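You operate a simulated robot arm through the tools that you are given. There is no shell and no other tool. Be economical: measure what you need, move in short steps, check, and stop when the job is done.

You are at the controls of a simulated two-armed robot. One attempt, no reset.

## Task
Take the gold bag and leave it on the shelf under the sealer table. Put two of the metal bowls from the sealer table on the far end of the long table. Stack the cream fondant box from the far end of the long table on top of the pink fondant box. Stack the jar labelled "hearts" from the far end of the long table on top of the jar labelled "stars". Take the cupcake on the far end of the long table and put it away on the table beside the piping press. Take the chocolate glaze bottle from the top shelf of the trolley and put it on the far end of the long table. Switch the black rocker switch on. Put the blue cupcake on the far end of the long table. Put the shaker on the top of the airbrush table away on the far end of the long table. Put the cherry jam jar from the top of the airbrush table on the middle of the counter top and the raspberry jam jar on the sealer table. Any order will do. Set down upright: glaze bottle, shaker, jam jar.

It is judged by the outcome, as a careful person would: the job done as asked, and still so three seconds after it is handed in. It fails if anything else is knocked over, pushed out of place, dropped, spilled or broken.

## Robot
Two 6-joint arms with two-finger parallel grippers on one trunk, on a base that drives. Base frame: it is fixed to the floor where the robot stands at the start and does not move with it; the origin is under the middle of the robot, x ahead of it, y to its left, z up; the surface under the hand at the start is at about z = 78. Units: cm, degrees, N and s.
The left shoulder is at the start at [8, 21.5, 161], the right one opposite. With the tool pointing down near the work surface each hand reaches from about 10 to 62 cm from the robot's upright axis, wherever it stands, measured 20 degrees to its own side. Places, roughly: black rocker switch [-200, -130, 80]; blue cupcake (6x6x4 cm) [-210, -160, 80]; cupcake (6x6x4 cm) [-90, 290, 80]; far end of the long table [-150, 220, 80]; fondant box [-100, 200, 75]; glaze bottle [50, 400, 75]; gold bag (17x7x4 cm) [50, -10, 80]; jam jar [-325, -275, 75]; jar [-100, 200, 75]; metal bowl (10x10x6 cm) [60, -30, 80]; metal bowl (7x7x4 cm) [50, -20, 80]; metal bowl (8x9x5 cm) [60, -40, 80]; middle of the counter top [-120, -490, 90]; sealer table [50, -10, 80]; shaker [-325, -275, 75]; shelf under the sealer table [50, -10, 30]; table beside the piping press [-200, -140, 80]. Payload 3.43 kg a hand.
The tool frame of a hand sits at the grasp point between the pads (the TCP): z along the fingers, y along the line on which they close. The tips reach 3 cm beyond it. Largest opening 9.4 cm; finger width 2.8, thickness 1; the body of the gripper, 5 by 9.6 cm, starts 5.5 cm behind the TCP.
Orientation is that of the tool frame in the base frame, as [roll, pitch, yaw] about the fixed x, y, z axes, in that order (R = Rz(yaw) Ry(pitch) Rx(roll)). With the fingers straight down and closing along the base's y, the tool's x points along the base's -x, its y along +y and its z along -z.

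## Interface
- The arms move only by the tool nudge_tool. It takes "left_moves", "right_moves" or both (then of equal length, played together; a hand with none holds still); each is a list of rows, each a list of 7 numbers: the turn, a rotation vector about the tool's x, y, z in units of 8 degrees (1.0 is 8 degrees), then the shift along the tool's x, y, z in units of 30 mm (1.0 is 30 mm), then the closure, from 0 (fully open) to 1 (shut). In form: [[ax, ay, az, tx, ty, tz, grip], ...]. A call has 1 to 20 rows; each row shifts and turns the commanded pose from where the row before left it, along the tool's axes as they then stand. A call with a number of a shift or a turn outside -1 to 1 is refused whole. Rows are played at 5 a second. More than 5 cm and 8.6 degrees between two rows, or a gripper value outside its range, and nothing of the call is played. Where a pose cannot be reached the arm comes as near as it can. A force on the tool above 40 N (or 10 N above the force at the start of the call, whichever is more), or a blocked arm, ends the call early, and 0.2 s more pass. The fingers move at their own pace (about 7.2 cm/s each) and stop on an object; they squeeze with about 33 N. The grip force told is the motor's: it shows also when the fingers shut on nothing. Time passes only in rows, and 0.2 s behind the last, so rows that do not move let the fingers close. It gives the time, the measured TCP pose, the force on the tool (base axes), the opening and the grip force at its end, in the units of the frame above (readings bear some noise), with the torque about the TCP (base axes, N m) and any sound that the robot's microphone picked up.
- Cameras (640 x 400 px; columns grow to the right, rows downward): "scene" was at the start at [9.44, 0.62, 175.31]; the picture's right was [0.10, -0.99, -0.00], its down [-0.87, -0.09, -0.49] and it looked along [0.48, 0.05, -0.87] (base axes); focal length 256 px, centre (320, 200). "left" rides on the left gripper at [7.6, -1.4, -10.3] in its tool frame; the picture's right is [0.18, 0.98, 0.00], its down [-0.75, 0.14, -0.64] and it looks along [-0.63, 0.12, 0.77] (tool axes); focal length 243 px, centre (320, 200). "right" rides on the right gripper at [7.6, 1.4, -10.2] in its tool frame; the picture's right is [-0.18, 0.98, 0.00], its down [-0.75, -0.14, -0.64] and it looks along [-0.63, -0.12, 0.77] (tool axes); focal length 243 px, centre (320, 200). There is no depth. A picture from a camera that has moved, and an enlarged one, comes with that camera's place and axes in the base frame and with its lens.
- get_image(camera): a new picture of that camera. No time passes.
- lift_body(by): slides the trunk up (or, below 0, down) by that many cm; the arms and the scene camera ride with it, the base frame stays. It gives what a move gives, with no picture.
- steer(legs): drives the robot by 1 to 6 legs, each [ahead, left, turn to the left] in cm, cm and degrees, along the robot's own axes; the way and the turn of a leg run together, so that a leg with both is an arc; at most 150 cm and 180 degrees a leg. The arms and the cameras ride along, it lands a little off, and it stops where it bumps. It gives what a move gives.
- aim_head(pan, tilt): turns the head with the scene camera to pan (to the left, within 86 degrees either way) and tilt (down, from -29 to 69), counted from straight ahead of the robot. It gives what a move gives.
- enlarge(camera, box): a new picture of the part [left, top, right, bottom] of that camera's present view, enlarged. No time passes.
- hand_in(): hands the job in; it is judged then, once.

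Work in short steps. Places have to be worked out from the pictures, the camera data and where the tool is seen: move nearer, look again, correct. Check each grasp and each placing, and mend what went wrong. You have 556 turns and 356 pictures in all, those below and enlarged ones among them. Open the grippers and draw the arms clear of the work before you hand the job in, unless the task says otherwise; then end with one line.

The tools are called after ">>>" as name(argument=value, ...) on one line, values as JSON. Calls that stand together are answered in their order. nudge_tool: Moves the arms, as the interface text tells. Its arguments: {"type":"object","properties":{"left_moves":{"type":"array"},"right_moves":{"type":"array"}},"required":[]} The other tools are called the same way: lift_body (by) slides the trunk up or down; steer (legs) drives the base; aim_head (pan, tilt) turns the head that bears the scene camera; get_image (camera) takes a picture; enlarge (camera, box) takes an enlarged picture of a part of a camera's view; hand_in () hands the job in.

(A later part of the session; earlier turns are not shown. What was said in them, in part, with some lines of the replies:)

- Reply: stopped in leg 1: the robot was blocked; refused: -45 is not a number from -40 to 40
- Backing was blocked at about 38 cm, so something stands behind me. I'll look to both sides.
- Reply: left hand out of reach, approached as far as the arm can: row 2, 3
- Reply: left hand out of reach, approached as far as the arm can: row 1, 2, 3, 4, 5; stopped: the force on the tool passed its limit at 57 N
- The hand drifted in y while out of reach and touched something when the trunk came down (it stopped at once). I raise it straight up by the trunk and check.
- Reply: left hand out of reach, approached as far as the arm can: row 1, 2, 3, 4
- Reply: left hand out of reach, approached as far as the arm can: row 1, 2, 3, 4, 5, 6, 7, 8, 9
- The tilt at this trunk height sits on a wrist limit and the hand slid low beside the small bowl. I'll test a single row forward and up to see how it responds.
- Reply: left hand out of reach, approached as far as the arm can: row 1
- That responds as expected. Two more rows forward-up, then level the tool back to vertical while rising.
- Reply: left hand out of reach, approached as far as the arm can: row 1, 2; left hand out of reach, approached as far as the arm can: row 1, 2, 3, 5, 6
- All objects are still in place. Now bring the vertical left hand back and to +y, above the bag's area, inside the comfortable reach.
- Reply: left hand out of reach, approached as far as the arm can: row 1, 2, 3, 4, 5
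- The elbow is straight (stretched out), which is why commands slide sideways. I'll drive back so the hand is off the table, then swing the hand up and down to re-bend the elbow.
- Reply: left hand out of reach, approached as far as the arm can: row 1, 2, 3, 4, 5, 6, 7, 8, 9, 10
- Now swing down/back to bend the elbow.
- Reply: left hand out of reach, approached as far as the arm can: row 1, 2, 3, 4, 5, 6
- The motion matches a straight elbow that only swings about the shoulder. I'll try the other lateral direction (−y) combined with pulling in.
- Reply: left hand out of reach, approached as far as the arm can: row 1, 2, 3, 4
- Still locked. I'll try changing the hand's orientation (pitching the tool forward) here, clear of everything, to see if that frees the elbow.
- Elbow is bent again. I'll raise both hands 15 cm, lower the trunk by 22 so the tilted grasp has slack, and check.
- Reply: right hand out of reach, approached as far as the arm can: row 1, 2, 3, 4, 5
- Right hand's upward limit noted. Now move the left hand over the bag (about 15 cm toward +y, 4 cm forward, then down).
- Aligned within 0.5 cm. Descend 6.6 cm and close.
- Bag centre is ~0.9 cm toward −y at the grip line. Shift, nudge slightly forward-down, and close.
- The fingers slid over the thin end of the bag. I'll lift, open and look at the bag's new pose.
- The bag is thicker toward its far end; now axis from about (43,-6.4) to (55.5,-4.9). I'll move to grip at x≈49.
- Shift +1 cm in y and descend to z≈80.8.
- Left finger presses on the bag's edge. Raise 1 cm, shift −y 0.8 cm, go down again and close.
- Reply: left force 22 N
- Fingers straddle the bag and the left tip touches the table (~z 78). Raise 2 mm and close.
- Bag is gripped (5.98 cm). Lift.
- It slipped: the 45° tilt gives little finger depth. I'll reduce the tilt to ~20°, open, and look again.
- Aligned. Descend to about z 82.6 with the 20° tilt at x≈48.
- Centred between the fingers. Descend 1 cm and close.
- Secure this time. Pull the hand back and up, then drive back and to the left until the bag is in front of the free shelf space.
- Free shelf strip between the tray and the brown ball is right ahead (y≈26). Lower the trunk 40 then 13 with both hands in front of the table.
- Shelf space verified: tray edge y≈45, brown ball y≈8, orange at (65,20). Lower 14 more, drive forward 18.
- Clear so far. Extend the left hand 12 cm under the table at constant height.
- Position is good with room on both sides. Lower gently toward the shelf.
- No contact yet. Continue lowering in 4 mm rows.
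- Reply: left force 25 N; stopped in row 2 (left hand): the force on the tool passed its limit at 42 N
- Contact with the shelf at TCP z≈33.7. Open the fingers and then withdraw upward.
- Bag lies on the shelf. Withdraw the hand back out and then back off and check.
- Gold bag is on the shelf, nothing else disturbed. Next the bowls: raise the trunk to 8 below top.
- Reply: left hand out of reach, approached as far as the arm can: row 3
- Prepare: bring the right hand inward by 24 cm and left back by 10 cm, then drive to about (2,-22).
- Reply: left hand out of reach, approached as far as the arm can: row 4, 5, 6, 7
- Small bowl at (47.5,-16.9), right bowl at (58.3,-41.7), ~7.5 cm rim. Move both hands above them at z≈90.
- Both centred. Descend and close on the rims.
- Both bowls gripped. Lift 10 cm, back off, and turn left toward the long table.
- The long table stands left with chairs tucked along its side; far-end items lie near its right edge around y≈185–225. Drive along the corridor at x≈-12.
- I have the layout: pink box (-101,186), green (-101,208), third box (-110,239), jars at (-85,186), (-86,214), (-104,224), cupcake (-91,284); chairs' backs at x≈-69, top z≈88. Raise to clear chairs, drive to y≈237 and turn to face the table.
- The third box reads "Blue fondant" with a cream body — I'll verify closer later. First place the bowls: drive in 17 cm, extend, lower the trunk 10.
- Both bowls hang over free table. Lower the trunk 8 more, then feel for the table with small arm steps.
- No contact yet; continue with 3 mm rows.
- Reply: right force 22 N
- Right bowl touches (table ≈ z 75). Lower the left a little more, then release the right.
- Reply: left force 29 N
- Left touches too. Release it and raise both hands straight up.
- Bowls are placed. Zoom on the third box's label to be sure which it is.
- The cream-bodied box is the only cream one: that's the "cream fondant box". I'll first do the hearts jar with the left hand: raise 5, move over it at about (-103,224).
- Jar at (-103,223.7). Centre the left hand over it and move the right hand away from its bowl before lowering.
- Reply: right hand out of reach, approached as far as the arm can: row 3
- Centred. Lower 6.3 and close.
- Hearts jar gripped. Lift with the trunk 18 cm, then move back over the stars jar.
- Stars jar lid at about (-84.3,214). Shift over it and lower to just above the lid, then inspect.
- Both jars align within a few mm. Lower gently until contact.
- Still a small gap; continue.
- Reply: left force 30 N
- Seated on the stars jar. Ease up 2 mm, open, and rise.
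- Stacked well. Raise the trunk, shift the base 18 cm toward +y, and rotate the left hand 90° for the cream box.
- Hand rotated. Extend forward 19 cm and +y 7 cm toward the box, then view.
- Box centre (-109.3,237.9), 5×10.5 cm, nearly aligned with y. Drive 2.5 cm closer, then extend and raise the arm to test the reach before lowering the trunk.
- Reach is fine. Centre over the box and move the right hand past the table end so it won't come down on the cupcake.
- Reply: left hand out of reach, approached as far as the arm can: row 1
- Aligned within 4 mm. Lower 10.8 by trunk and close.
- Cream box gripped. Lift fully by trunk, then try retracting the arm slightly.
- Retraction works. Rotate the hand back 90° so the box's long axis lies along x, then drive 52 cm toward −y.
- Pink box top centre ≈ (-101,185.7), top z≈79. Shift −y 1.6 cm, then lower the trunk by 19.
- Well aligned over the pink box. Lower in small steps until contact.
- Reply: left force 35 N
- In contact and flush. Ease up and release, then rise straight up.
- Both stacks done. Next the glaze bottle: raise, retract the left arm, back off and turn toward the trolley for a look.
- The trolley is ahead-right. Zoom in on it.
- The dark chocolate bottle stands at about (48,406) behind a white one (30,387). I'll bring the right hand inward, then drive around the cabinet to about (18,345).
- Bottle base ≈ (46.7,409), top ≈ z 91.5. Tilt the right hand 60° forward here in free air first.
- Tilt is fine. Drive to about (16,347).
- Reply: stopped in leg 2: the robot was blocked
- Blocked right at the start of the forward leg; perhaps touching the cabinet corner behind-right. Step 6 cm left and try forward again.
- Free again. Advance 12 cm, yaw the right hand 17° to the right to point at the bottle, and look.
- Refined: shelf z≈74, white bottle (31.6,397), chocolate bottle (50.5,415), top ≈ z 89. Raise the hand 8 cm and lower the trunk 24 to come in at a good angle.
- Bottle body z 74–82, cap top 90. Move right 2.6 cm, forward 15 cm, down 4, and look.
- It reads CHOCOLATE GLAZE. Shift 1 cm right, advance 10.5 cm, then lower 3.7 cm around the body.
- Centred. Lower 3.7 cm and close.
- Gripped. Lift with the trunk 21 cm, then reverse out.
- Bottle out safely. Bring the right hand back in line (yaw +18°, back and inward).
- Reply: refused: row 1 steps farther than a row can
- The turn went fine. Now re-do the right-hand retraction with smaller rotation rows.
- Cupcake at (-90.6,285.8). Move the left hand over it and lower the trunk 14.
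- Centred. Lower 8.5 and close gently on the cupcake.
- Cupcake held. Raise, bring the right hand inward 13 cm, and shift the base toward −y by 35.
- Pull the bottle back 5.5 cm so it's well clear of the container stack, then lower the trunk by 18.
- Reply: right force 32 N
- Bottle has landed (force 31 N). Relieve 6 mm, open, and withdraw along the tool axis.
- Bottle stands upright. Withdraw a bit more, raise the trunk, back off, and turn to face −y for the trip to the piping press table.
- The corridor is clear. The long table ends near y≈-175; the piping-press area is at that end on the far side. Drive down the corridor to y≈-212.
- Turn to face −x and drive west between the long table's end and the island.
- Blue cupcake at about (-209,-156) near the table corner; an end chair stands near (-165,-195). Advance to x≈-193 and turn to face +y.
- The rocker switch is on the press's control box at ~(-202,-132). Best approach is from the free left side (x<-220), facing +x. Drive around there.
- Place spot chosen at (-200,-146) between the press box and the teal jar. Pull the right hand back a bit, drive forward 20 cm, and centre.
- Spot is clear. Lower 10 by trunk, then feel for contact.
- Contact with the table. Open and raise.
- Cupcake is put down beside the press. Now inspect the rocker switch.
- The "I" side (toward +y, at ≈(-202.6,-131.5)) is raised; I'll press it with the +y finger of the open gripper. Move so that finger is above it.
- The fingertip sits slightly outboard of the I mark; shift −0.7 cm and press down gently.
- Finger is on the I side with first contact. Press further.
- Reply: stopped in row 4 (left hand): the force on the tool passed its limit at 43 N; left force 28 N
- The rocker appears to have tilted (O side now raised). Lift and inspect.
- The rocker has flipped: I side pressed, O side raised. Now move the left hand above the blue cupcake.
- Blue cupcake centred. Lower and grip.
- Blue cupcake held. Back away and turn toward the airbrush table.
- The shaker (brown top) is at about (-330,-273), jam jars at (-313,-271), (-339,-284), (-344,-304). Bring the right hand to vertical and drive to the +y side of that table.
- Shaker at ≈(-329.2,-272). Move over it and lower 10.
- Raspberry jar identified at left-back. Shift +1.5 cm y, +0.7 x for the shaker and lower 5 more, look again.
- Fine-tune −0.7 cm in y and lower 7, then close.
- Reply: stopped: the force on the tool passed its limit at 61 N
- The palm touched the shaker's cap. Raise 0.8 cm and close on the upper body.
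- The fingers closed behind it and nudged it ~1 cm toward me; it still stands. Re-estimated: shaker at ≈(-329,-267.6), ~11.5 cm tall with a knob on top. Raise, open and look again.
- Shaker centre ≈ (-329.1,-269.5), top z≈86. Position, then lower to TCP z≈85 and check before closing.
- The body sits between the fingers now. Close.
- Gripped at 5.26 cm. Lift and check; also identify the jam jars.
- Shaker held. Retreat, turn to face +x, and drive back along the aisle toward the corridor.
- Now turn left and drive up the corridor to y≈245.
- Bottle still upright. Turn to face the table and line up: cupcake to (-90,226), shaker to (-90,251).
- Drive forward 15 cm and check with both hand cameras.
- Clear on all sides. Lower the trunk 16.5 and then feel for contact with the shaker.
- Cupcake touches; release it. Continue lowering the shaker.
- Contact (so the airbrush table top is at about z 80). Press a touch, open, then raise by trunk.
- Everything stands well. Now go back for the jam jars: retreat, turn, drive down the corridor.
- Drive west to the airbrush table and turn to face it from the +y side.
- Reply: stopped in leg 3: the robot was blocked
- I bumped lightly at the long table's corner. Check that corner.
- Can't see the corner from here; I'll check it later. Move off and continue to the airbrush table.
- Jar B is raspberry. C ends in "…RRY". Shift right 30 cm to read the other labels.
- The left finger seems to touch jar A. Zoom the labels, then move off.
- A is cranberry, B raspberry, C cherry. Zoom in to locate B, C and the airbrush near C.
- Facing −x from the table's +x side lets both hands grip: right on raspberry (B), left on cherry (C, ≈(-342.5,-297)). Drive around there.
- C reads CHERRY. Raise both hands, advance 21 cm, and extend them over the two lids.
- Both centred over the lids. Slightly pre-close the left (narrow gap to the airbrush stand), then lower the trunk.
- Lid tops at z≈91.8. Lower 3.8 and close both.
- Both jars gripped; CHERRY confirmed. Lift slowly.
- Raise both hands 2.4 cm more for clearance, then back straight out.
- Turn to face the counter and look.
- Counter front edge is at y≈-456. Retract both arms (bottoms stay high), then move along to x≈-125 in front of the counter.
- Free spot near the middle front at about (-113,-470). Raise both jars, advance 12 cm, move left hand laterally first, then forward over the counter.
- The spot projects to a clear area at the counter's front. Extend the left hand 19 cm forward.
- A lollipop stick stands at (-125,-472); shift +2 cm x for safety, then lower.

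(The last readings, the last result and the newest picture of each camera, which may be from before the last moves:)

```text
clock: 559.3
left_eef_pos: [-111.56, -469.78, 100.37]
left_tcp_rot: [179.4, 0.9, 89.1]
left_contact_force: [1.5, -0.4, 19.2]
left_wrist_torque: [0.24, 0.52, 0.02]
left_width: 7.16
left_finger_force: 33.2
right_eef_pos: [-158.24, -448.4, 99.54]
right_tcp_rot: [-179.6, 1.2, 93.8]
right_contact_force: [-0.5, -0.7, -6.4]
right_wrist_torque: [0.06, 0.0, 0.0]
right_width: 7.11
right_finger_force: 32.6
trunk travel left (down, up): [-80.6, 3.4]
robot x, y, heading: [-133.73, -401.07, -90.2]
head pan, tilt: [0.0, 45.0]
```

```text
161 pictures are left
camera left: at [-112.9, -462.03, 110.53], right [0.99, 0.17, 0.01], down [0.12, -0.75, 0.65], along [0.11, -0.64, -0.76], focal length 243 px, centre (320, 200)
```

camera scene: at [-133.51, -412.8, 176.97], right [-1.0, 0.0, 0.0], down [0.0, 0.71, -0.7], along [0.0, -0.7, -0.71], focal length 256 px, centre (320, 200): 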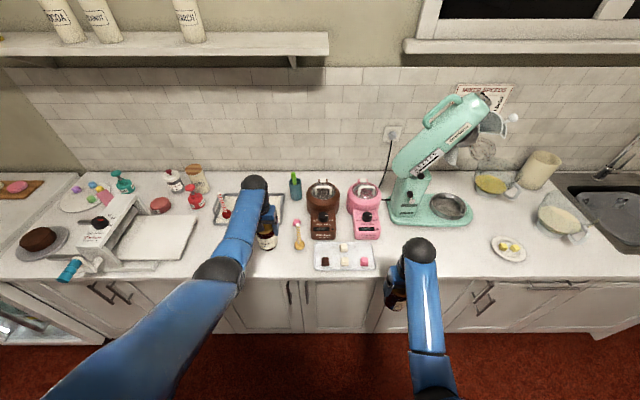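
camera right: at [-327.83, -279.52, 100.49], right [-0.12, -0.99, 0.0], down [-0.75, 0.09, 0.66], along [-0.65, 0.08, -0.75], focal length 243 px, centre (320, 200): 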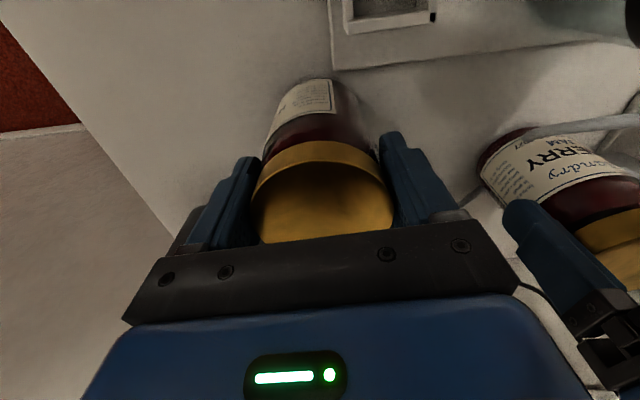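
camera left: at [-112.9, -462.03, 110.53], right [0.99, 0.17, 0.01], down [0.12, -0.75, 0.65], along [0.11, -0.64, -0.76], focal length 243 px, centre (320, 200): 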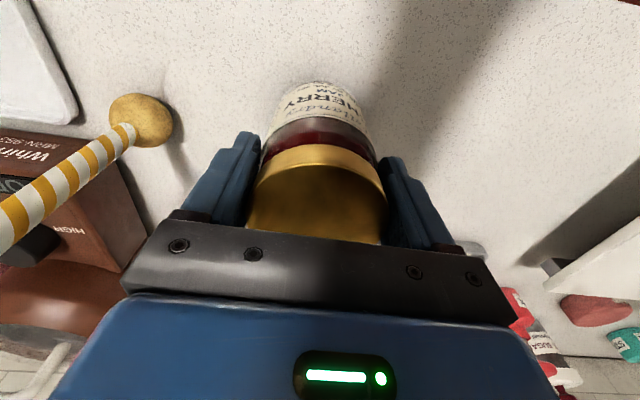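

Landed on the counter. Ease up 2 mm, open and raise straight up.

>>> nudge_tool(left_moves=[[0, 0, 0, 0, 0, -0.07, 1], [0, 0, 0, 0, 0, 0, 0.6], [0, 0, 0, 0, 0, 0, 0.3], [0, 0, 0, 0, 0, 0, 0], [0, 0, 0, 0, 0, 0, 0], [0, 0, 0, 0, 0, -0.4, 0], [0, 0, 0, 0, 0, -0.5, 0]])

>>> lift_body(by=3.2)

>>> get_image(camera="left")

>>> get_image(camera="scene")

```text
clock: 560.9
left_eef_pos: [-111.41, -469.83, 102.75]
left_tcp_rot: [179.5, 0.5, 89.1]
left_contact_force: [-0.1, -0.1, 0.8]
left_wrist_torque: [-0.01, -0.01, -0.01]
left_width: 9.42
left_finger_force: 0.0
right_eef_pos: [-158.05, -448.45, 99.29]
right_tcp_rot: [-179.6, 1.1, 93.8]
right_contact_force: [-0.3, -0.4, -6.9]
right_wrist_torque: [0.08, -0.01, 0.01]
right_width: 7.15
right_finger_force: 32.8
trunk travel left (down, up): [-80.6, 3.4]
robot x, y, heading: [-133.57, -401.35, -89.9]
head pan, tilt: [0.0, 45.0]
```

```text
clock: 561.6
left_eef_pos: [-111.66, -469.68, 106.01]
left_tcp_rot: [179.4, 0.4, 89.2]
left_contact_force: [-1.2, 0.3, -0.3]
left_wrist_torque: [0.03, -0.03, -0.01]
left_width: 9.38
left_finger_force: 0.1
right_eef_pos: [-158.1, -448.49, 102.58]
right_tcp_rot: [-179.6, 1.0, 93.7]
right_contact_force: [0.1, 0.2, -6.3]
right_wrist_torque: [0.03, 0.0, 0.03]
right_width: 7.13
right_finger_force: 33.2
trunk travel left (down, up): [-83.8, 0.2]
robot x, y, heading: [-133.57, -401.18, -90.0]
head pan, tilt: [0.0, 45.0]
```

```text
160 pictures are left
camera left: at [-112.89, -462.11, 116.16], right [0.99, 0.17, 0.01], down [0.12, -0.75, 0.65], along [0.11, -0.64, -0.76], focal length 243 px, centre (320, 200)
```

left: 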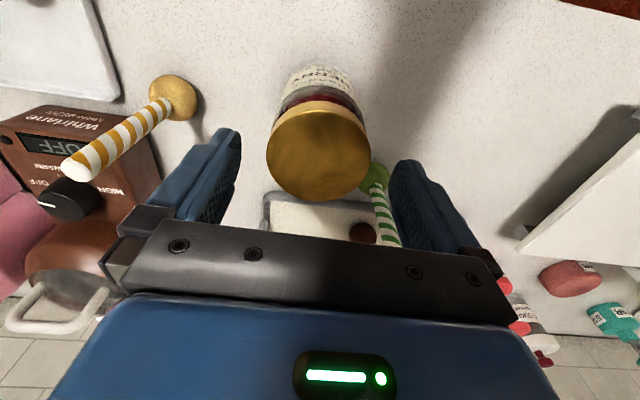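

```text
159 pictures are left
camera scene: at [-133.54, -412.37, 177.21], right [-1.0, 0.0, 0.0], down [0.0, 0.71, -0.71], along [0.0, -0.71, -0.71], focal length 256 px, centre (320, 200)
```

scene: 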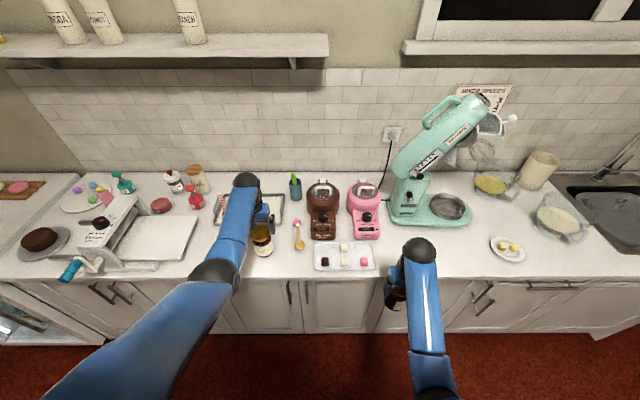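

Cherry jar stands on the counter. Raise slightly and back straight away.

>>> nudge_tool(left_moves=[[0, 0, 0, 0, 0, -0.3, 0], [0, 0, 0, 0, 0, -0.2, 0]])

>>> steer(legs=[[-14, 0, 0]])

>>> nudge_tool(left_moves=[[0, 0, 0, 0.9, 0, 0.25, 0], [0, 0, 0, 0.9, 0, 0.25, 0], [0, 0, 0, 0.9, 0, 0.25, 0], [0, 0, 0, 0.9, 0, 0.25, 0], [0, 0, 0, 0.9, 0, 0.25, 0], [0, 0, 0, 0.5, 0, 0.2, 0]])

>>> get_image(camera="scene")

```text
clock: 562.2
left_eef_pos: [-111.57, -469.81, 107.62]
left_tcp_rot: [179.5, 0.5, 89.1]
left_contact_force: [0.2, -1.2, -0.5]
left_wrist_torque: [-0.02, -0.01, -0.02]
left_width: 9.41
left_finger_force: 0.0
right_eef_pos: [-158.11, -448.4, 102.61]
right_tcp_rot: [-179.7, 1.0, 93.8]
right_contact_force: [0.3, -0.4, -6.1]
right_wrist_torque: [0.03, -0.01, -0.03]
right_width: 7.12
right_finger_force: 33.0
trunk travel left (down, up): [-83.8, 0.2]
robot x, y, heading: [-133.25, -401.29, -90.1]
head pan, tilt: [0.0, 45.0]
```

```text
clock: 563.6
left_eef_pos: [-111.4, -455.89, 107.23]
left_tcp_rot: [179.7, 0.2, 89.2]
left_contact_force: [0.7, -0.5, -0.1]
left_wrist_torque: [0.0, -0.04, -0.01]
left_width: 9.4
left_finger_force: 0.0
right_eef_pos: [-158.02, -434.52, 102.34]
right_tcp_rot: [-179.7, 0.9, 93.9]
right_contact_force: [-0.7, -1.2, -6.4]
right_wrist_torque: [0.03, -0.01, -0.01]
right_width: 7.12
right_finger_force: 32.8
trunk travel left (down, up): [-83.8, 0.2]
robot x, y, heading: [-133.09, -387.12, -89.9]
head pan, tilt: [0.0, 45.0]
```

```text
clock: 565.0
left_eef_pos: [-111.03, -440.41, 102.85]
left_tcp_rot: [179.5, 0.6, 89.2]
left_contact_force: [-0.2, 0.5, -0.5]
left_wrist_torque: [-0.03, -0.02, -0.03]
left_width: 9.4
left_finger_force: 0.1
right_eef_pos: [-158.05, -434.24, 102.68]
right_tcp_rot: [-179.6, 1.1, 93.9]
right_contact_force: [0.0, -0.3, -7.2]
right_wrist_torque: [0.06, 0.05, 0.01]
right_width: 7.13
right_finger_force: 33.0
trunk travel left (down, up): [-83.8, 0.2]
robot x, y, heading: [-132.76, -386.92, -90.0]
head pan, tilt: [0.0, 45.0]
```

```text
158 pictures are left
camera scene: at [-133.48, -398.05, 177.21], right [-1.0, 0.0, 0.0], down [0.0, 0.71, -0.71], along [0.0, -0.71, -0.71], focal length 256 px, centre (320, 200)
```

scene: 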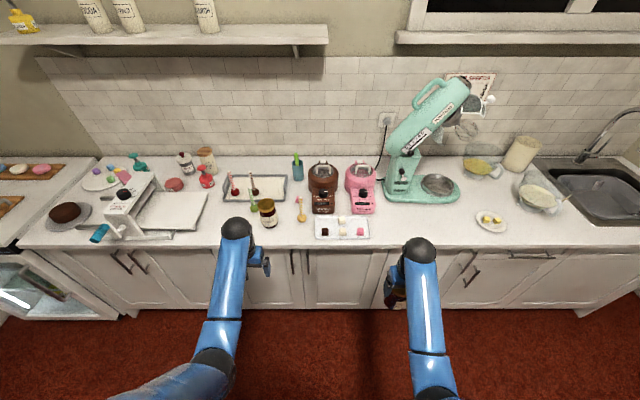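

The cherry jar is well placed. Now carry the raspberry jar to the sealer table: move east, turn to +y, and drive up the corridor.

>>> steer(legs=[[0, 100, 0], [0, 0, 180], [150, 0, 0], [150, 0, 0]])

>>> aim_head(pan=-30, tilt=35)

>>> get_image(camera="scene")

```text
clock: 588.1
left_eef_pos: [-75.0, -115.9, 104.93]
left_tcp_rot: [179.5, 2.8, -85.5]
left_contact_force: [-0.3, -0.2, -0.5]
left_wrist_torque: [0.06, 0.0, 0.0]
left_width: 9.4
left_finger_force: 0.0
right_eef_pos: [-27.88, -117.85, 104.17]
right_tcp_rot: [-179.4, 3.2, -80.9]
right_contact_force: [-0.3, -1.6, -6.2]
right_wrist_torque: [-0.02, 0.0, 0.02]
right_width: 7.11
right_finger_force: 32.6
trunk travel left (down, up): [-83.8, 0.2]
robot x, y, heading: [-48.61, -162.77, 95.3]
head pan, tilt: [0.0, 45.0]
stopped in leg 4: the robot was blocked; the commanded pose is now the measured one
```

```text
clock: 589.1
left_eef_pos: [-75.32, -113.5, 103.71]
left_tcp_rot: [179.5, 1.6, -85.5]
left_contact_force: [0.1, 0.3, 0.5]
left_wrist_torque: [0.0, 0.02, -0.03]
left_width: 9.43
left_finger_force: 0.0
right_eef_pos: [-28.27, -115.67, 103.25]
right_tcp_rot: [-179.6, 2.0, -80.8]
right_contact_force: [0.4, -0.9, -6.7]
right_wrist_torque: [-0.06, -0.02, 0.01]
right_width: 7.14
right_finger_force: 33.2
trunk travel left (down, up): [-83.8, 0.2]
robot x, y, heading: [-48.73, -162.97, 95.5]
head pan, tilt: [-30.0, 35.0]
```

```text
157 pictures are left
camera scene: at [-45.21, -152.31, 178.71], right [0.91, -0.42, 0.0], down [-0.24, -0.52, -0.82], along [0.34, 0.75, -0.57], focal length 256 px, centre (320, 200)
```

scene: 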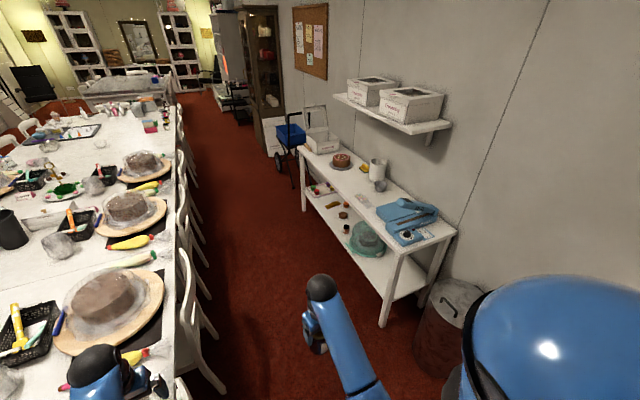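

Heading drifted and I bumped near the long table's side. Back off a little, shift right to x≈-15 and correct the heading.

>>> steer(legs=[[-6, 0, 0], [0, -34, 0], [0, 0, -5.5]])

>>> aim_head(pan=50, tilt=45)

>>> get_image(camera="scene")

```text
clock: 592.4
left_eef_pos: [-36.22, -113.65, 103.63]
left_tcp_rot: [179.6, 1.4, -91.0]
left_contact_force: [0.0, -0.9, 0.2]
left_wrist_torque: [-0.01, -0.02, -0.01]
left_width: 9.39
left_finger_force: 0.0
right_eef_pos: [10.42, -120.25, 103.2]
right_tcp_rot: [-179.5, 1.9, -86.3]
right_contact_force: [0.1, 0.1, -6.4]
right_wrist_torque: [-0.06, -0.06, 0.01]
right_width: 7.15
right_finger_force: 32.4
trunk travel left (down, up): [-83.8, 0.2]
robot x, y, heading: [-14.29, -166.15, 89.6]
head pan, tilt: [-30.0, 35.0]
```

```text
clock: 593.9
left_eef_pos: [-36.34, -113.83, 103.78]
left_tcp_rot: [179.6, 1.4, -91.1]
left_contact_force: [-0.7, -1.0, -0.4]
left_wrist_torque: [-0.02, -0.01, 0.02]
left_width: 9.37
left_finger_force: 0.0
right_eef_pos: [10.59, -120.18, 103.3]
right_tcp_rot: [-179.6, 1.9, -86.3]
right_contact_force: [0.3, 0.3, -8.4]
right_wrist_torque: [-0.06, -0.01, -0.02]
right_width: 7.14
right_finger_force: 33.1
trunk travel left (down, up): [-83.8, 0.2]
robot x, y, heading: [-14.39, -165.79, 89.8]
head pan, tilt: [50.0, 45.0]
```

```text
156 pictures are left
camera scene: at [-20.49, -157.46, 177.21], right [0.65, 0.76, 0.0], down [0.54, -0.46, -0.71], along [-0.54, 0.46, -0.71], focal length 256 px, centre (320, 200)
```

scene: 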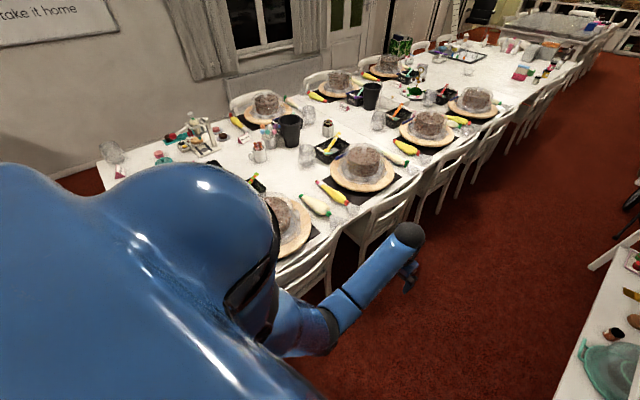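

Chairs and corner items look in order. Continue up to y≈5, then turn to face the sealer table.

>>> steer(legs=[[150, 0, 0], [20, 0, 0], [0, 12, 0], [0, 0, -89.8]])

>>> aim_head(pan=-5, tilt=50)

>>> get_image(camera="scene")

```text
clock: 607.2
left_eef_pos: [21.63, 32.81, 103.62]
left_tcp_rot: [179.6, 1.4, -176.3]
left_contact_force: [0.2, 0.1, 0.8]
left_wrist_torque: [0.01, 0.02, 0.02]
left_width: 9.39
left_finger_force: 0.1
right_eef_pos: [18.86, -14.35, 103.22]
right_tcp_rot: [-179.7, 2.0, -171.7]
right_contact_force: [-0.2, 0.6, -6.5]
right_wrist_torque: [-0.02, 0.02, -0.04]
right_width: 7.17
right_finger_force: 33.3
trunk travel left (down, up): [-83.8, 0.2]
robot x, y, heading: [-28.32, 6.67, 4.6]
head pan, tilt: [50.0, 45.0]
```

```text
clock: 608.5
left_eef_pos: [21.64, 32.72, 103.7]
left_tcp_rot: [179.5, 1.4, -176.4]
left_contact_force: [0.2, -1.3, 0.1]
left_wrist_torque: [-0.02, -0.03, -0.02]
left_width: 9.4
left_finger_force: 0.0
right_eef_pos: [18.9, -14.41, 103.26]
right_tcp_rot: [-179.6, 1.9, -171.7]
right_contact_force: [0.3, 0.5, -7.1]
right_wrist_torque: [-0.03, 0.04, -0.02]
right_width: 7.14
right_finger_force: 32.8
trunk travel left (down, up): [-83.8, 0.2]
robot x, y, heading: [-28.48, 6.22, 4.5]
head pan, tilt: [-5.0, 50.0]
```

```text
155 pictures are left
camera scene: at [-17.77, 6.73, 176.52], right [-0.01, -1.0, 0.0], down [-0.77, 0.01, -0.64], along [0.64, -0.01, -0.77], focal length 256 px, centre (320, 200)
```

scene: 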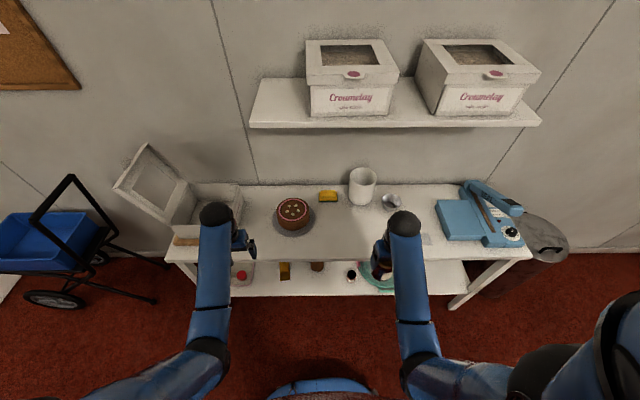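

Correct the heading and move forward 14 cm; then extend the right hand to the free spot near (46,-14).

>>> steer(legs=[[14, 0, -4.5]])

>>> nudge_tool(right_moves=[[0, 0, 0, -0.85, 0, 0, 1], [0, 0, 0, -0.85, 0, 0, 1], [0, 0, 0, -0.85, 0, 0, 1], [0, 0, 0, -0.85, 0, 0, 1], [0, 0, 0, -0.85, 0, 0, 1]])

>>> get_image(camera="right")

>>> get_image(camera="scene")

```text
clock: 609.8
left_eef_pos: [36.76, 29.43, 103.86]
left_tcp_rot: [179.6, 1.6, 179.3]
left_contact_force: [-0.1, 0.3, 0.4]
left_wrist_torque: [0.01, -0.01, 0.02]
left_width: 9.41
left_finger_force: 0.0
right_eef_pos: [30.67, -17.3, 103.37]
right_tcp_rot: [-179.7, 2.0, -176.1]
right_contact_force: [-0.9, 1.0, -6.3]
right_wrist_torque: [0.01, 0.07, 0.01]
right_width: 7.19
right_finger_force: 33.2
trunk travel left (down, up): [-83.8, 0.2]
robot x, y, heading: [-14.71, 7.58, 0.4]
head pan, tilt: [-5.0, 50.0]
```

```text
clock: 611.0
left_eef_pos: [37.28, 29.42, 103.66]
left_tcp_rot: [179.7, 1.3, 179.4]
left_contact_force: [-0.3, -0.7, -0.1]
left_wrist_torque: [-0.02, 0.02, 0.01]
left_width: 9.39
left_finger_force: 0.1
right_eef_pos: [43.6, -16.37, 103.42]
right_tcp_rot: [-179.6, 1.7, -176.0]
right_contact_force: [-0.1, -0.3, -5.9]
right_wrist_torque: [-0.01, 0.06, 0.0]
right_width: 7.16
right_finger_force: 33.6
trunk travel left (down, up): [-83.8, 0.2]
robot x, y, heading: [-14.57, 6.91, 0.0]
head pan, tilt: [-5.0, 50.0]
```

```text
154 pictures are left
camera right: at [35.61, -15.38, 113.47], right [0.12, 0.99, 0.0], down [0.74, -0.09, 0.67], along [0.66, -0.08, -0.75], focal length 243 px, centre (320, 200)
```

right: 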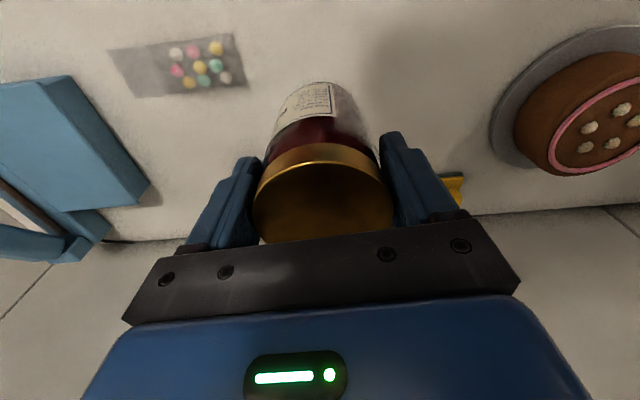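

```text
153 pictures are left
camera scene: at [-3.9, 6.46, 176.51], right [-0.09, -1.0, 0.0], down [-0.76, 0.07, -0.64], along [0.64, -0.06, -0.77], focal length 256 px, centre (320, 200)
```

scene: 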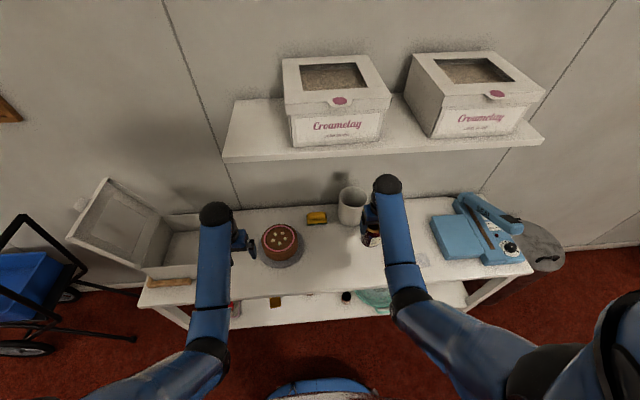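

Spot is free. Lower the trunk 13.6 and then feel.

>>> lift_body(by=-13.6)

>>> nudge_tool(right_moves=[[0, 0, 0, 0, 0, 0.1, 1], [0, 0, 0, 0, 0, 0.1, 1], [0, 0, 0, 0, 0, 0.08, 1], [0, 0, 0, 0, 0, 0, 1]])

```text
clock: 612.6
left_eef_pos: [37.11, 29.34, 90.1]
left_tcp_rot: [179.5, 1.4, 179.3]
left_contact_force: [0.1, -0.4, 0.3]
left_wrist_torque: [-0.03, -0.03, 0.02]
left_width: 9.4
left_finger_force: 0.1
right_eef_pos: [43.48, -16.3, 89.97]
right_tcp_rot: [-179.6, 1.9, -176.0]
right_contact_force: [1.1, 0.1, -7.0]
right_wrist_torque: [-0.02, 0.03, -0.02]
right_width: 7.16
right_finger_force: 33.2
trunk travel left (down, up): [-70.2, 13.8]
robot x, y, heading: [-15.11, 6.95, 0.3]
head pan, tilt: [-5.0, 50.0]
```

```text
clock: 613.6
left_eef_pos: [37.23, 29.53, 90.13]
left_tcp_rot: [179.4, 1.5, 179.3]
left_contact_force: [-0.3, -1.2, -0.1]
left_wrist_torque: [0.03, -0.02, -0.03]
left_width: 9.39
left_finger_force: 0.0
right_eef_pos: [43.56, -16.27, 89.18]
right_tcp_rot: [-179.8, 1.9, -176.1]
right_contact_force: [0.1, 0.2, -6.9]
right_wrist_torque: [0.01, 0.06, 0.02]
right_width: 7.17
right_finger_force: 33.0
trunk travel left (down, up): [-70.2, 13.8]
robot x, y, heading: [-14.48, 7.85, 0.2]
head pan, tilt: [-5.0, 50.0]
```

>>> nudge_tool(right_moves=[[0, 0, 0, 0, 0, 0.08, 1], [0, 0, 0, 0, 0, 0.08, 1], [0, 0, 0, 0, 0, 0.08, 1], [0, 0, 0, 0, 0, 0, 1]])

>>> nudge_tool(right_moves=[[0, 0, 0, 0, 0, 0.08, 1], [0, 0, 0, 0, 0, 0.08, 1], [0, 0, 0, 0, 0, 0, 1]])

```text
clock: 614.6
left_eef_pos: [37.09, 29.47, 90.04]
left_tcp_rot: [179.5, 1.4, 179.3]
left_contact_force: [-0.2, -0.6, 0.7]
left_wrist_torque: [-0.03, -0.04, 0.0]
left_width: 9.39
left_finger_force: 0.1
right_eef_pos: [43.5, -16.35, 88.63]
right_tcp_rot: [-179.5, 2.1, -176.0]
right_contact_force: [0.7, -0.6, 7.4]
right_wrist_torque: [0.03, 0.33, 0.0]
right_width: 7.14
right_finger_force: 32.8
trunk travel left (down, up): [-70.2, 13.8]
robot x, y, heading: [-14.69, 6.94, 0.2]
head pan, tilt: [-5.0, 50.0]
```

```text
clock: 615.4
left_eef_pos: [37.14, 29.5, 90.08]
left_tcp_rot: [179.7, 1.5, 179.3]
left_contact_force: [0.3, 0.5, -0.4]
left_wrist_torque: [-0.01, -0.02, -0.01]
left_width: 9.39
left_finger_force: 0.0
right_eef_pos: [43.73, -16.33, 88.24]
right_tcp_rot: [-179.4, 2.4, -176.1]
right_contact_force: [9.5, -3.7, 26.8]
right_wrist_torque: [0.03, -0.21, -0.01]
right_width: 7.15
right_finger_force: 32.9
trunk travel left (down, up): [-70.2, 13.8]
robot x, y, heading: [-14.69, 7.19, -0.0]
head pan, tilt: [-5.0, 50.0]
```

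Landed. Ease up, open, and raise.

>>> nudge_tool(right_moves=[[0, 0, 0, 0, 0, -0.1, 1], [0, 0, 0, 0, 0, 0, 0.6], [0, 0, 0, 0, 0, 0, 0.3], [0, 0, 0, 0, 0, 0, 0], [0, 0, 0, 0, 0, 0, 0]])

>>> lift_body(by=13.5)

>>> get_image(camera="right")

>>> steer(legs=[[-17, 0, 0]])

>>> get_image(camera="scene")

```text
clock: 616.6
left_eef_pos: [37.05, 29.46, 90.09]
left_tcp_rot: [179.6, 1.4, 179.2]
left_contact_force: [0.0, 0.6, 0.4]
left_wrist_torque: [0.0, -0.03, 0.0]
left_width: 9.4
left_finger_force: 0.1
right_eef_pos: [43.36, -16.47, 88.17]
right_tcp_rot: [-179.6, 1.9, -176.0]
right_contact_force: [1.0, 0.4, -0.3]
right_wrist_torque: [0.01, -0.05, -0.05]
right_width: 9.39
right_finger_force: 0.1
trunk travel left (down, up): [-70.2, 13.8]
robot x, y, heading: [-14.59, 7.05, 0.1]
head pan, tilt: [-5.0, 50.0]
```

```text
clock: 618.3
left_eef_pos: [37.17, 29.38, 103.66]
left_tcp_rot: [179.7, 1.4, 179.3]
left_contact_force: [-0.4, -0.1, 0.6]
left_wrist_torque: [0.01, -0.02, 0.02]
left_width: 9.39
left_finger_force: 0.1
right_eef_pos: [43.59, -16.37, 101.74]
right_tcp_rot: [-179.5, 1.9, -176.1]
right_contact_force: [0.7, 0.1, -0.6]
right_wrist_torque: [0.02, 0.0, 0.01]
right_width: 9.4
right_finger_force: 0.0
trunk travel left (down, up): [-83.7, 0.3]
robot x, y, heading: [-14.88, 7.13, -0.2]
head pan, tilt: [-5.0, 50.0]
```

```text
152 pictures are left
camera right: at [35.5, -15.44, 111.68], right [0.12, 0.99, 0.0], down [0.74, -0.09, 0.67], along [0.66, -0.08, -0.74], focal length 243 px, centre (320, 200)
```

right: 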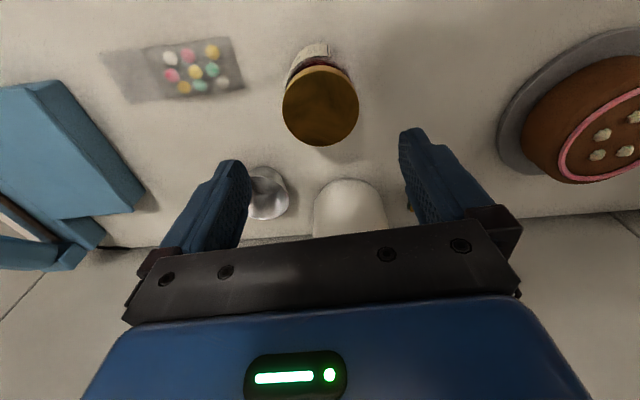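

```text
clock: 619.7
left_eef_pos: [20.37, 29.38, 103.44]
left_tcp_rot: [179.6, 1.2, 179.3]
left_contact_force: [0.3, 0.6, -0.7]
left_wrist_torque: [-0.02, 0.01, -0.03]
left_width: 9.39
left_finger_force: 0.1
right_eef_pos: [26.56, -16.49, 101.49]
right_tcp_rot: [-179.6, 1.7, -176.1]
right_contact_force: [0.2, 0.3, -0.8]
right_wrist_torque: [-0.03, 0.05, 0.01]
right_width: 9.4
right_finger_force: 0.0
trunk travel left (down, up): [-83.7, 0.3]
robot x, y, heading: [-31.89, 7.26, 0.1]
head pan, tilt: [-5.0, 50.0]
```

```text
151 pictures are left
camera scene: at [-20.7, 6.46, 176.38], right [-0.09, -1.0, 0.0], down [-0.77, 0.07, -0.64], along [0.64, -0.06, -0.77], focal length 256 px, centre (320, 200)
```

scene: 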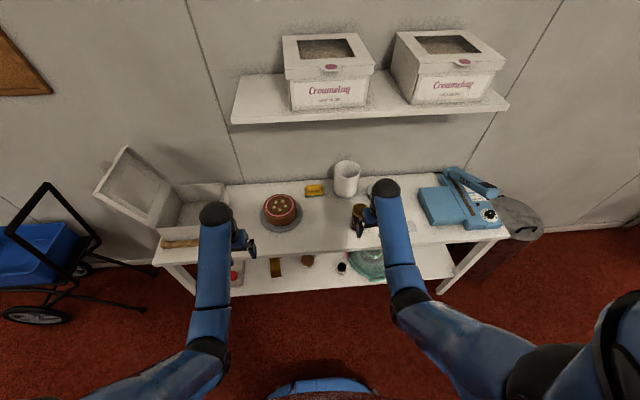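

All items are delivered. No click was reported when I pressed the rocker, so I'll go back and verify the switch closely. Drive down the corridor first.

>>> steer(legs=[[18, 0, 0], [0, 0, -90], [150, 0, 0], [94, 0, 0], [0, 0, -90]])

>>> aim_head(pan=-40, tilt=35)

>>> get_image(camera="scene")

```text
clock: 636.6
left_eef_pos: [29.93, -278.31, 103.51]
left_tcp_rot: [179.9, 1.5, 96.4]
left_contact_force: [0.7, 0.3, -0.4]
left_wrist_torque: [0.01, 0.03, -0.04]
left_width: 9.38
left_finger_force: 0.0
right_eef_pos: [-14.75, -290.32, 101.79]
right_tcp_rot: [-179.3, 1.7, 101.1]
right_contact_force: [-0.1, -0.5, 0.7]
right_wrist_torque: [-0.01, 0.05, -0.01]
right_width: 9.38
right_finger_force: 0.1
trunk travel left (down, up): [-83.7, 0.3]
robot x, y, heading: [0.8, -229.57, -82.8]
head pan, tilt: [-5.0, 50.0]
stopped in leg 4: the robot was blocked; the commanded pose is now the measured one
```

```text
clock: 637.6
left_eef_pos: [29.28, -278.31, 103.54]
left_tcp_rot: [179.5, 1.4, 96.3]
left_contact_force: [0.0, -0.1, -0.6]
left_wrist_torque: [0.03, -0.02, 0.01]
left_width: 9.38
left_finger_force: 0.0
right_eef_pos: [-15.4, -290.14, 101.67]
right_tcp_rot: [-179.6, 1.9, 100.9]
right_contact_force: [-0.1, -0.8, 0.0]
right_wrist_torque: [-0.01, 0.0, 0.02]
right_width: 9.42
right_finger_force: 0.1
trunk travel left (down, up): [-83.7, 0.3]
robot x, y, heading: [1.19, -229.33, -83.1]
head pan, tilt: [-40.0, 35.0]
```

```text
150 pictures are left
camera scene: at [-3.74, -239.9, 178.59], right [-0.84, 0.54, 0.0], down [0.31, 0.48, -0.82], along [-0.44, -0.69, -0.57], focal length 256 px, centre (320, 200)
```

scene: 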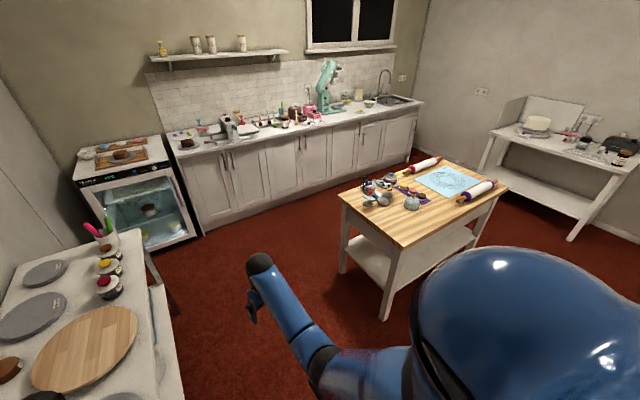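

Heading drift made me touch the side table; items on it look fine. Shift away to the right, then turn and go west.

>>> steer(legs=[[0, -20, 0], [0, 0, -97]])

>>> aim_head(pan=30, tilt=35)

>>> get_image(camera="scene")

```text
clock: 643.4
left_eef_pos: [-71.4, -253.41, 103.63]
left_tcp_rot: [179.7, 1.3, -1.5]
left_contact_force: [0.6, -0.1, -0.1]
left_wrist_torque: [-0.01, 0.03, -0.01]
left_width: 9.39
left_finger_force: 0.1
right_eef_pos: [-77.1, -207.5, 101.85]
right_tcp_rot: [-179.7, 1.9, 3.0]
right_contact_force: [0.5, -0.4, 0.9]
right_wrist_torque: [-0.01, -0.01, 0.01]
right_width: 9.41
right_finger_force: 0.0
trunk travel left (down, up): [-83.7, 0.3]
robot x, y, heading: [-19.18, -231.78, 179.2]
head pan, tilt: [-40.0, 35.0]
```

```text
clock: 644.8
left_eef_pos: [-71.41, -253.5, 103.61]
left_tcp_rot: [179.7, 1.4, -1.6]
left_contact_force: [0.5, 0.2, -0.8]
left_wrist_torque: [-0.02, -0.02, 0.02]
left_width: 9.39
left_finger_force: 0.1
right_eef_pos: [-77.09, -207.45, 101.84]
right_tcp_rot: [-179.6, 1.9, 3.0]
right_contact_force: [0.1, 0.6, 0.1]
right_wrist_torque: [-0.03, 0.02, 0.02]
right_width: 9.43
right_finger_force: 0.0
trunk travel left (down, up): [-83.7, 0.3]
robot x, y, heading: [-19.02, -232.19, 179.3]
head pan, tilt: [30.0, 35.0]
```

```text
149 pictures are left
camera scene: at [-30.03, -236.3, 178.6], right [-0.49, 0.87, 0.0], down [0.5, 0.28, -0.82], along [-0.72, -0.4, -0.57], focal length 256 px, centre (320, 200)
```

scene: 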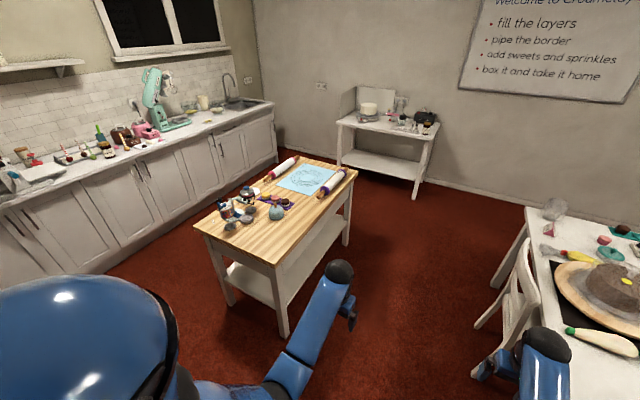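

Go west to x≈-278 with checks.

>>> steer(legs=[[0, 8, 0.7], [130, 0, 0]])

>>> steer(legs=[[128, 0, 0]])

```text
clock: 651.8
left_eef_pos: [-198.14, -259.75, 103.75]
left_tcp_rot: [179.6, 1.6, -2.0]
left_contact_force: [-0.3, 0.3, 0.2]
left_wrist_torque: [-0.04, 0.04, -0.01]
left_width: 9.41
left_finger_force: 0.0
right_eef_pos: [-203.52, -213.74, 101.82]
right_tcp_rot: [-179.7, 2.0, 2.7]
right_contact_force: [-0.7, -0.3, 0.1]
right_wrist_torque: [0.04, 0.03, -0.02]
right_width: 9.37
right_finger_force: 0.0
trunk travel left (down, up): [-83.7, 0.3]
robot x, y, heading: [-145.76, -238.35, 178.8]
head pan, tilt: [30.0, 35.0]
```

```text
clock: 658.2
left_eef_pos: [-325.37, -257.47, 103.54]
left_tcp_rot: [179.7, 1.5, -1.8]
left_contact_force: [-0.3, -0.9, 0.1]
left_wrist_torque: [0.0, 0.0, -0.01]
left_width: 9.41
left_finger_force: 0.0
right_eef_pos: [-330.83, -211.47, 101.89]
right_tcp_rot: [-179.7, 2.0, 2.9]
right_contact_force: [0.4, -0.1, 0.0]
right_wrist_torque: [-0.01, 0.02, 0.0]
right_width: 9.38
right_finger_force: 0.1
trunk travel left (down, up): [-83.7, 0.3]
robot x, y, heading: [-273.31, -236.28, 178.8]
head pan, tilt: [30.0, 35.0]
```

>>> steer(legs=[[0, -70, 0], [0, 0, -178.8]])

>>> aim_head(pan=0, tilt=45)

>>> get_image(camera="scene")

```text
clock: 669.5
left_eef_pos: [-218.74, -146.06, 103.67]
left_tcp_rot: [179.5, 1.5, 175.9]
left_contact_force: [0.6, -0.6, 0.2]
left_wrist_torque: [-0.02, 0.01, 0.01]
left_width: 9.4
left_finger_force: 0.1
right_eef_pos: [-215.16, -192.14, 101.86]
right_tcp_rot: [-179.6, 1.9, -179.5]
right_contact_force: [-0.2, -0.4, -0.3]
right_wrist_torque: [-0.01, 0.04, 0.05]
right_width: 9.39
right_finger_force: 0.1
trunk travel left (down, up): [-83.7, 0.3]
robot x, y, heading: [-272.21, -165.17, -3.4]
head pan, tilt: [30.0, 35.0]
```

```text
clock: 670.5
left_eef_pos: [-218.76, -146.1, 103.59]
left_tcp_rot: [179.6, 1.3, 175.9]
left_contact_force: [0.9, 0.0, -0.5]
left_wrist_torque: [-0.01, 0.01, 0.01]
left_width: 9.41
left_finger_force: 0.0
right_eef_pos: [-215.14, -192.19, 101.82]
right_tcp_rot: [-179.7, 1.9, -179.5]
right_contact_force: [0.1, 0.6, -0.1]
right_wrist_torque: [0.01, -0.04, -0.01]
right_width: 9.4
right_finger_force: 0.1
trunk travel left (down, up): [-83.7, 0.3]
robot x, y, heading: [-272.05, -165.33, -3.5]
head pan, tilt: [0.0, 45.0]
```

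```text
148 pictures are left
camera scene: at [-260.86, -165.84, 177.12], right [-0.06, -1.0, 0.0], down [-0.71, 0.04, -0.71], along [0.71, -0.04, -0.71], focal length 256 px, centre (320, 200)
```

scene: 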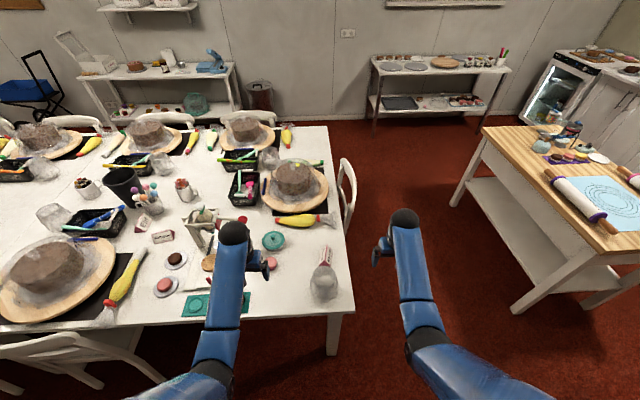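

Corner items are intact. Move in 14 cm and look at the switch with the left camera.

>>> steer(legs=[[14, 0, 3.5]])

>>> get_image(camera="left")

```text
clock: 671.8
left_eef_pos: [-206.74, -143.21, 103.86]
left_tcp_rot: [179.5, 1.6, 179.4]
left_contact_force: [-0.7, -0.6, 0.9]
left_wrist_torque: [-0.02, 0.01, -0.01]
left_width: 9.38
left_finger_force: 0.1
right_eef_pos: [-200.35, -189.07, 102.09]
right_tcp_rot: [-179.6, 2.2, -175.9]
right_contact_force: [0.0, 0.7, 0.3]
right_wrist_torque: [-0.03, -0.01, 0.04]
right_width: 9.41
right_finger_force: 0.0
trunk travel left (down, up): [-83.7, 0.3]
robot x, y, heading: [-257.92, -165.7, -0.1]
head pan, tilt: [0.0, 45.0]
```

```text
147 pictures are left
camera left: at [-214.63, -144.69, 113.8], right [-0.17, 0.98, 0.0], down [0.74, 0.13, 0.66], along [0.65, 0.12, -0.75], focal length 243 px, centre (320, 200)
```

left: 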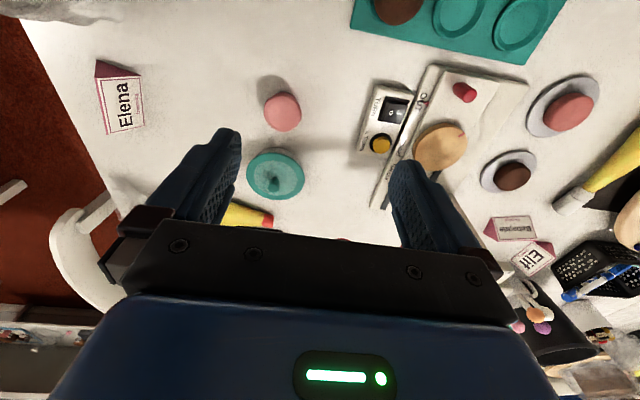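

>>> nudge_tool(left_moves=[[0, 0, 0, 0.3, 0, 0, 0], [0, 0, 0, 0, 0, 0, 0]])

>>> lift_body(by=-12)

>>> get_image(camera="left")

>>> enlarge(camera="left", box=[340, 60, 520, 220])

```text
clock: 672.4
left_eef_pos: [-207.68, -143.11, 103.56]
left_tcp_rot: [179.6, 1.5, 179.5]
left_contact_force: [-0.7, -0.7, -0.4]
left_wrist_torque: [-0.02, -0.03, 0.01]
left_width: 9.38
left_finger_force: 0.0
right_eef_pos: [-200.32, -188.97, 101.92]
right_tcp_rot: [-179.6, 2.0, -176.0]
right_contact_force: [-0.8, -0.3, 0.2]
right_wrist_torque: [0.02, 0.01, -0.02]
right_width: 9.43
right_finger_force: 0.0
trunk travel left (down, up): [-83.7, 0.3]
robot x, y, heading: [-258.11, -165.63, 0.2]
head pan, tilt: [0.0, 45.0]
```

```text
clock: 673.9
left_eef_pos: [-207.28, -143.21, 91.53]
left_tcp_rot: [179.6, 1.4, 179.3]
left_contact_force: [1.1, -0.1, -0.1]
left_wrist_torque: [0.0, 0.0, -0.01]
left_width: 9.41
left_finger_force: 0.0
right_eef_pos: [-199.99, -188.99, 89.85]
right_tcp_rot: [-179.6, 2.0, -175.9]
right_contact_force: [-0.8, -0.4, 0.9]
right_wrist_torque: [0.05, -0.02, 0.0]
right_width: 9.4
right_finger_force: 0.1
trunk travel left (down, up): [-71.7, 12.3]
robot x, y, heading: [-258.2, -165.58, -0.2]
head pan, tilt: [0.0, 45.0]
```

```text
146 pictures are left
camera left: at [-215.13, -144.65, 101.55], right [-0.17, 0.98, 0.0], down [0.74, 0.13, 0.66], along [0.65, 0.12, -0.75], focal length 243 px, centre (320, 200)
```

left: 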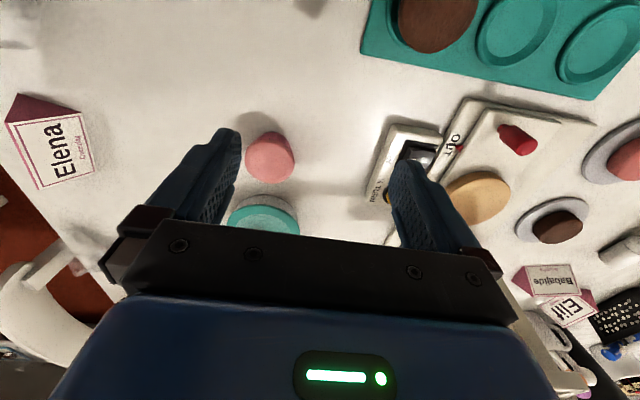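

```text
2.50 times, centred on (430, 140) of left
camera zoom: at [-215.13, -144.65, 101.55], right [-0.17, 0.98, 0.0], down [0.74, 0.13, 0.66], along [0.65, 0.12, -0.75], focal length 606 px, centre (45, 350)
```

zoom: 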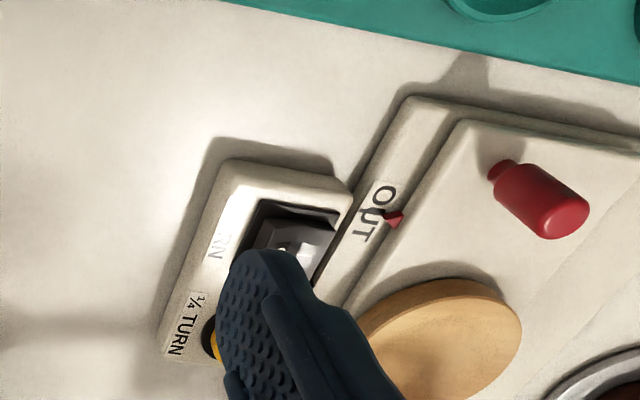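

Move the hand to the same viewpoint as in my earlier "before" picture for direct comparison.

>>> nudge_tool(left_moves=[[0, 0, 0, -0.83, -0.48, 0.13, 0], [0, 0, 0, -0.83, -0.48, 0.13, 0], [0, 0, 0, -0.83, -0.48, 0.13, 0], [0, 0, 0, 0, 0, 0, 0]])

>>> enlarge(camera="left", box=[410, 40, 580, 190])

```text
clock: 674.9
left_eef_pos: [-199.83, -147.62, 90.45]
left_tcp_rot: [179.6, 1.5, 179.5]
left_contact_force: [-0.9, 0.4, 0.2]
left_wrist_torque: [0.0, 0.0, -0.01]
left_width: 9.4
left_finger_force: 0.0
right_eef_pos: [-199.9, -189.04, 89.78]
right_tcp_rot: [-179.6, 1.8, -175.9]
right_contact_force: [0.2, 0.2, -0.6]
right_wrist_torque: [0.03, 0.02, 0.0]
right_width: 9.4
right_finger_force: 0.0
trunk travel left (down, up): [-71.7, 12.3]
robot x, y, heading: [-258.01, -165.33, 0.1]
head pan, tilt: [0.0, 45.0]
```

```text
2.67 times, centred on (495, 115) of left
camera zoom: at [-207.6, -149.04, 100.48], right [-0.17, 0.98, 0.0], down [0.74, 0.13, 0.66], along [0.65, 0.12, -0.75], focal length 647 px, centre (-147, 427)
```

zoom: 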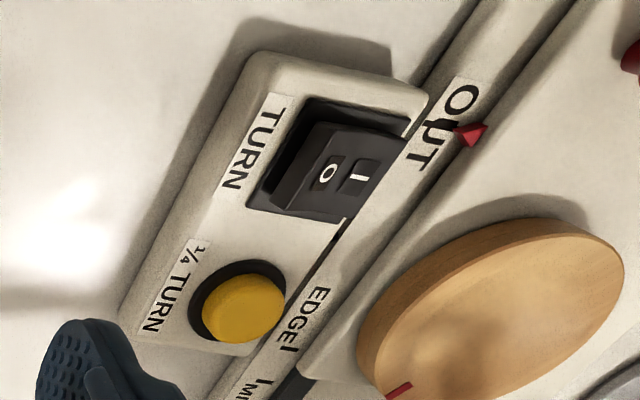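

Clear difference from before: the O side is raised and the I side is down, and the turntable has even started turning — the switch is on. Withdraw clear of the table.

>>> lift_body(by=12)

>>> steer(legs=[[-22, 0, 0]])

>>> get_image(camera="scene")

```text
clock: 676.4
left_eef_pos: [-199.81, -147.58, 102.43]
left_tcp_rot: [179.7, 1.5, 179.5]
left_contact_force: [0.9, -0.1, -0.9]
left_wrist_torque: [-0.01, 0.01, -0.02]
left_width: 9.4
left_finger_force: 0.1
right_eef_pos: [-199.99, -189.11, 101.8]
right_tcp_rot: [-179.5, 1.9, -175.9]
right_contact_force: [-0.1, 0.3, 0.2]
right_wrist_torque: [0.0, -0.02, 0.01]
right_width: 9.39
right_finger_force: 0.1
trunk travel left (down, up): [-83.7, 0.3]
robot x, y, heading: [-258.24, -165.82, -0.1]
head pan, tilt: [0.0, 45.0]
```

```text
clock: 678.1
left_eef_pos: [-221.45, -147.46, 102.27]
left_tcp_rot: [179.6, 1.2, 179.5]
left_contact_force: [0.3, -0.2, -0.6]
left_wrist_torque: [0.01, 0.06, 0.01]
left_width: 9.37
left_finger_force: 0.0
right_eef_pos: [-221.55, -189.05, 101.56]
right_tcp_rot: [-179.5, 1.6, -175.8]
right_contact_force: [0.8, 0.5, 0.2]
right_wrist_torque: [-0.04, 0.07, 0.0]
right_width: 9.39
right_finger_force: 0.2
trunk travel left (down, up): [-83.7, 0.3]
robot x, y, heading: [-280.32, -165.65, 0.2]
head pan, tilt: [0.0, 45.0]
```

```text
143 pictures are left
camera scene: at [-268.47, -165.61, 177.05], right [0.0, -1.0, 0.0], down [-0.71, 0.0, -0.7], along [0.7, 0.0, -0.71], focal length 256 px, centre (320, 200)
```

scene: 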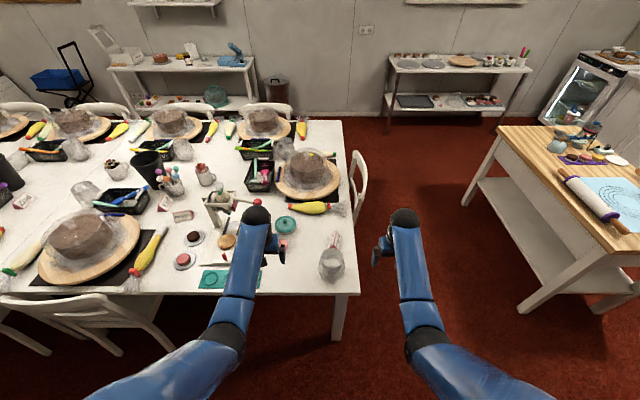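

Everything is in order, the grippers are open and the arms are clear. Handing in.

>>> hand_in()

```text
The job is handed in.
```

I completed all the tasks you listed, checked each placing by camera, and handed the job in with the grippers open and the arms clear. While driving, the base bumped four times: something behind the start position, the long table's corner, the long table's side, and a side table. In the pictures afterwards the table items and chairs near the last three looked undisturbed; I never saw what it touched behind the start position.
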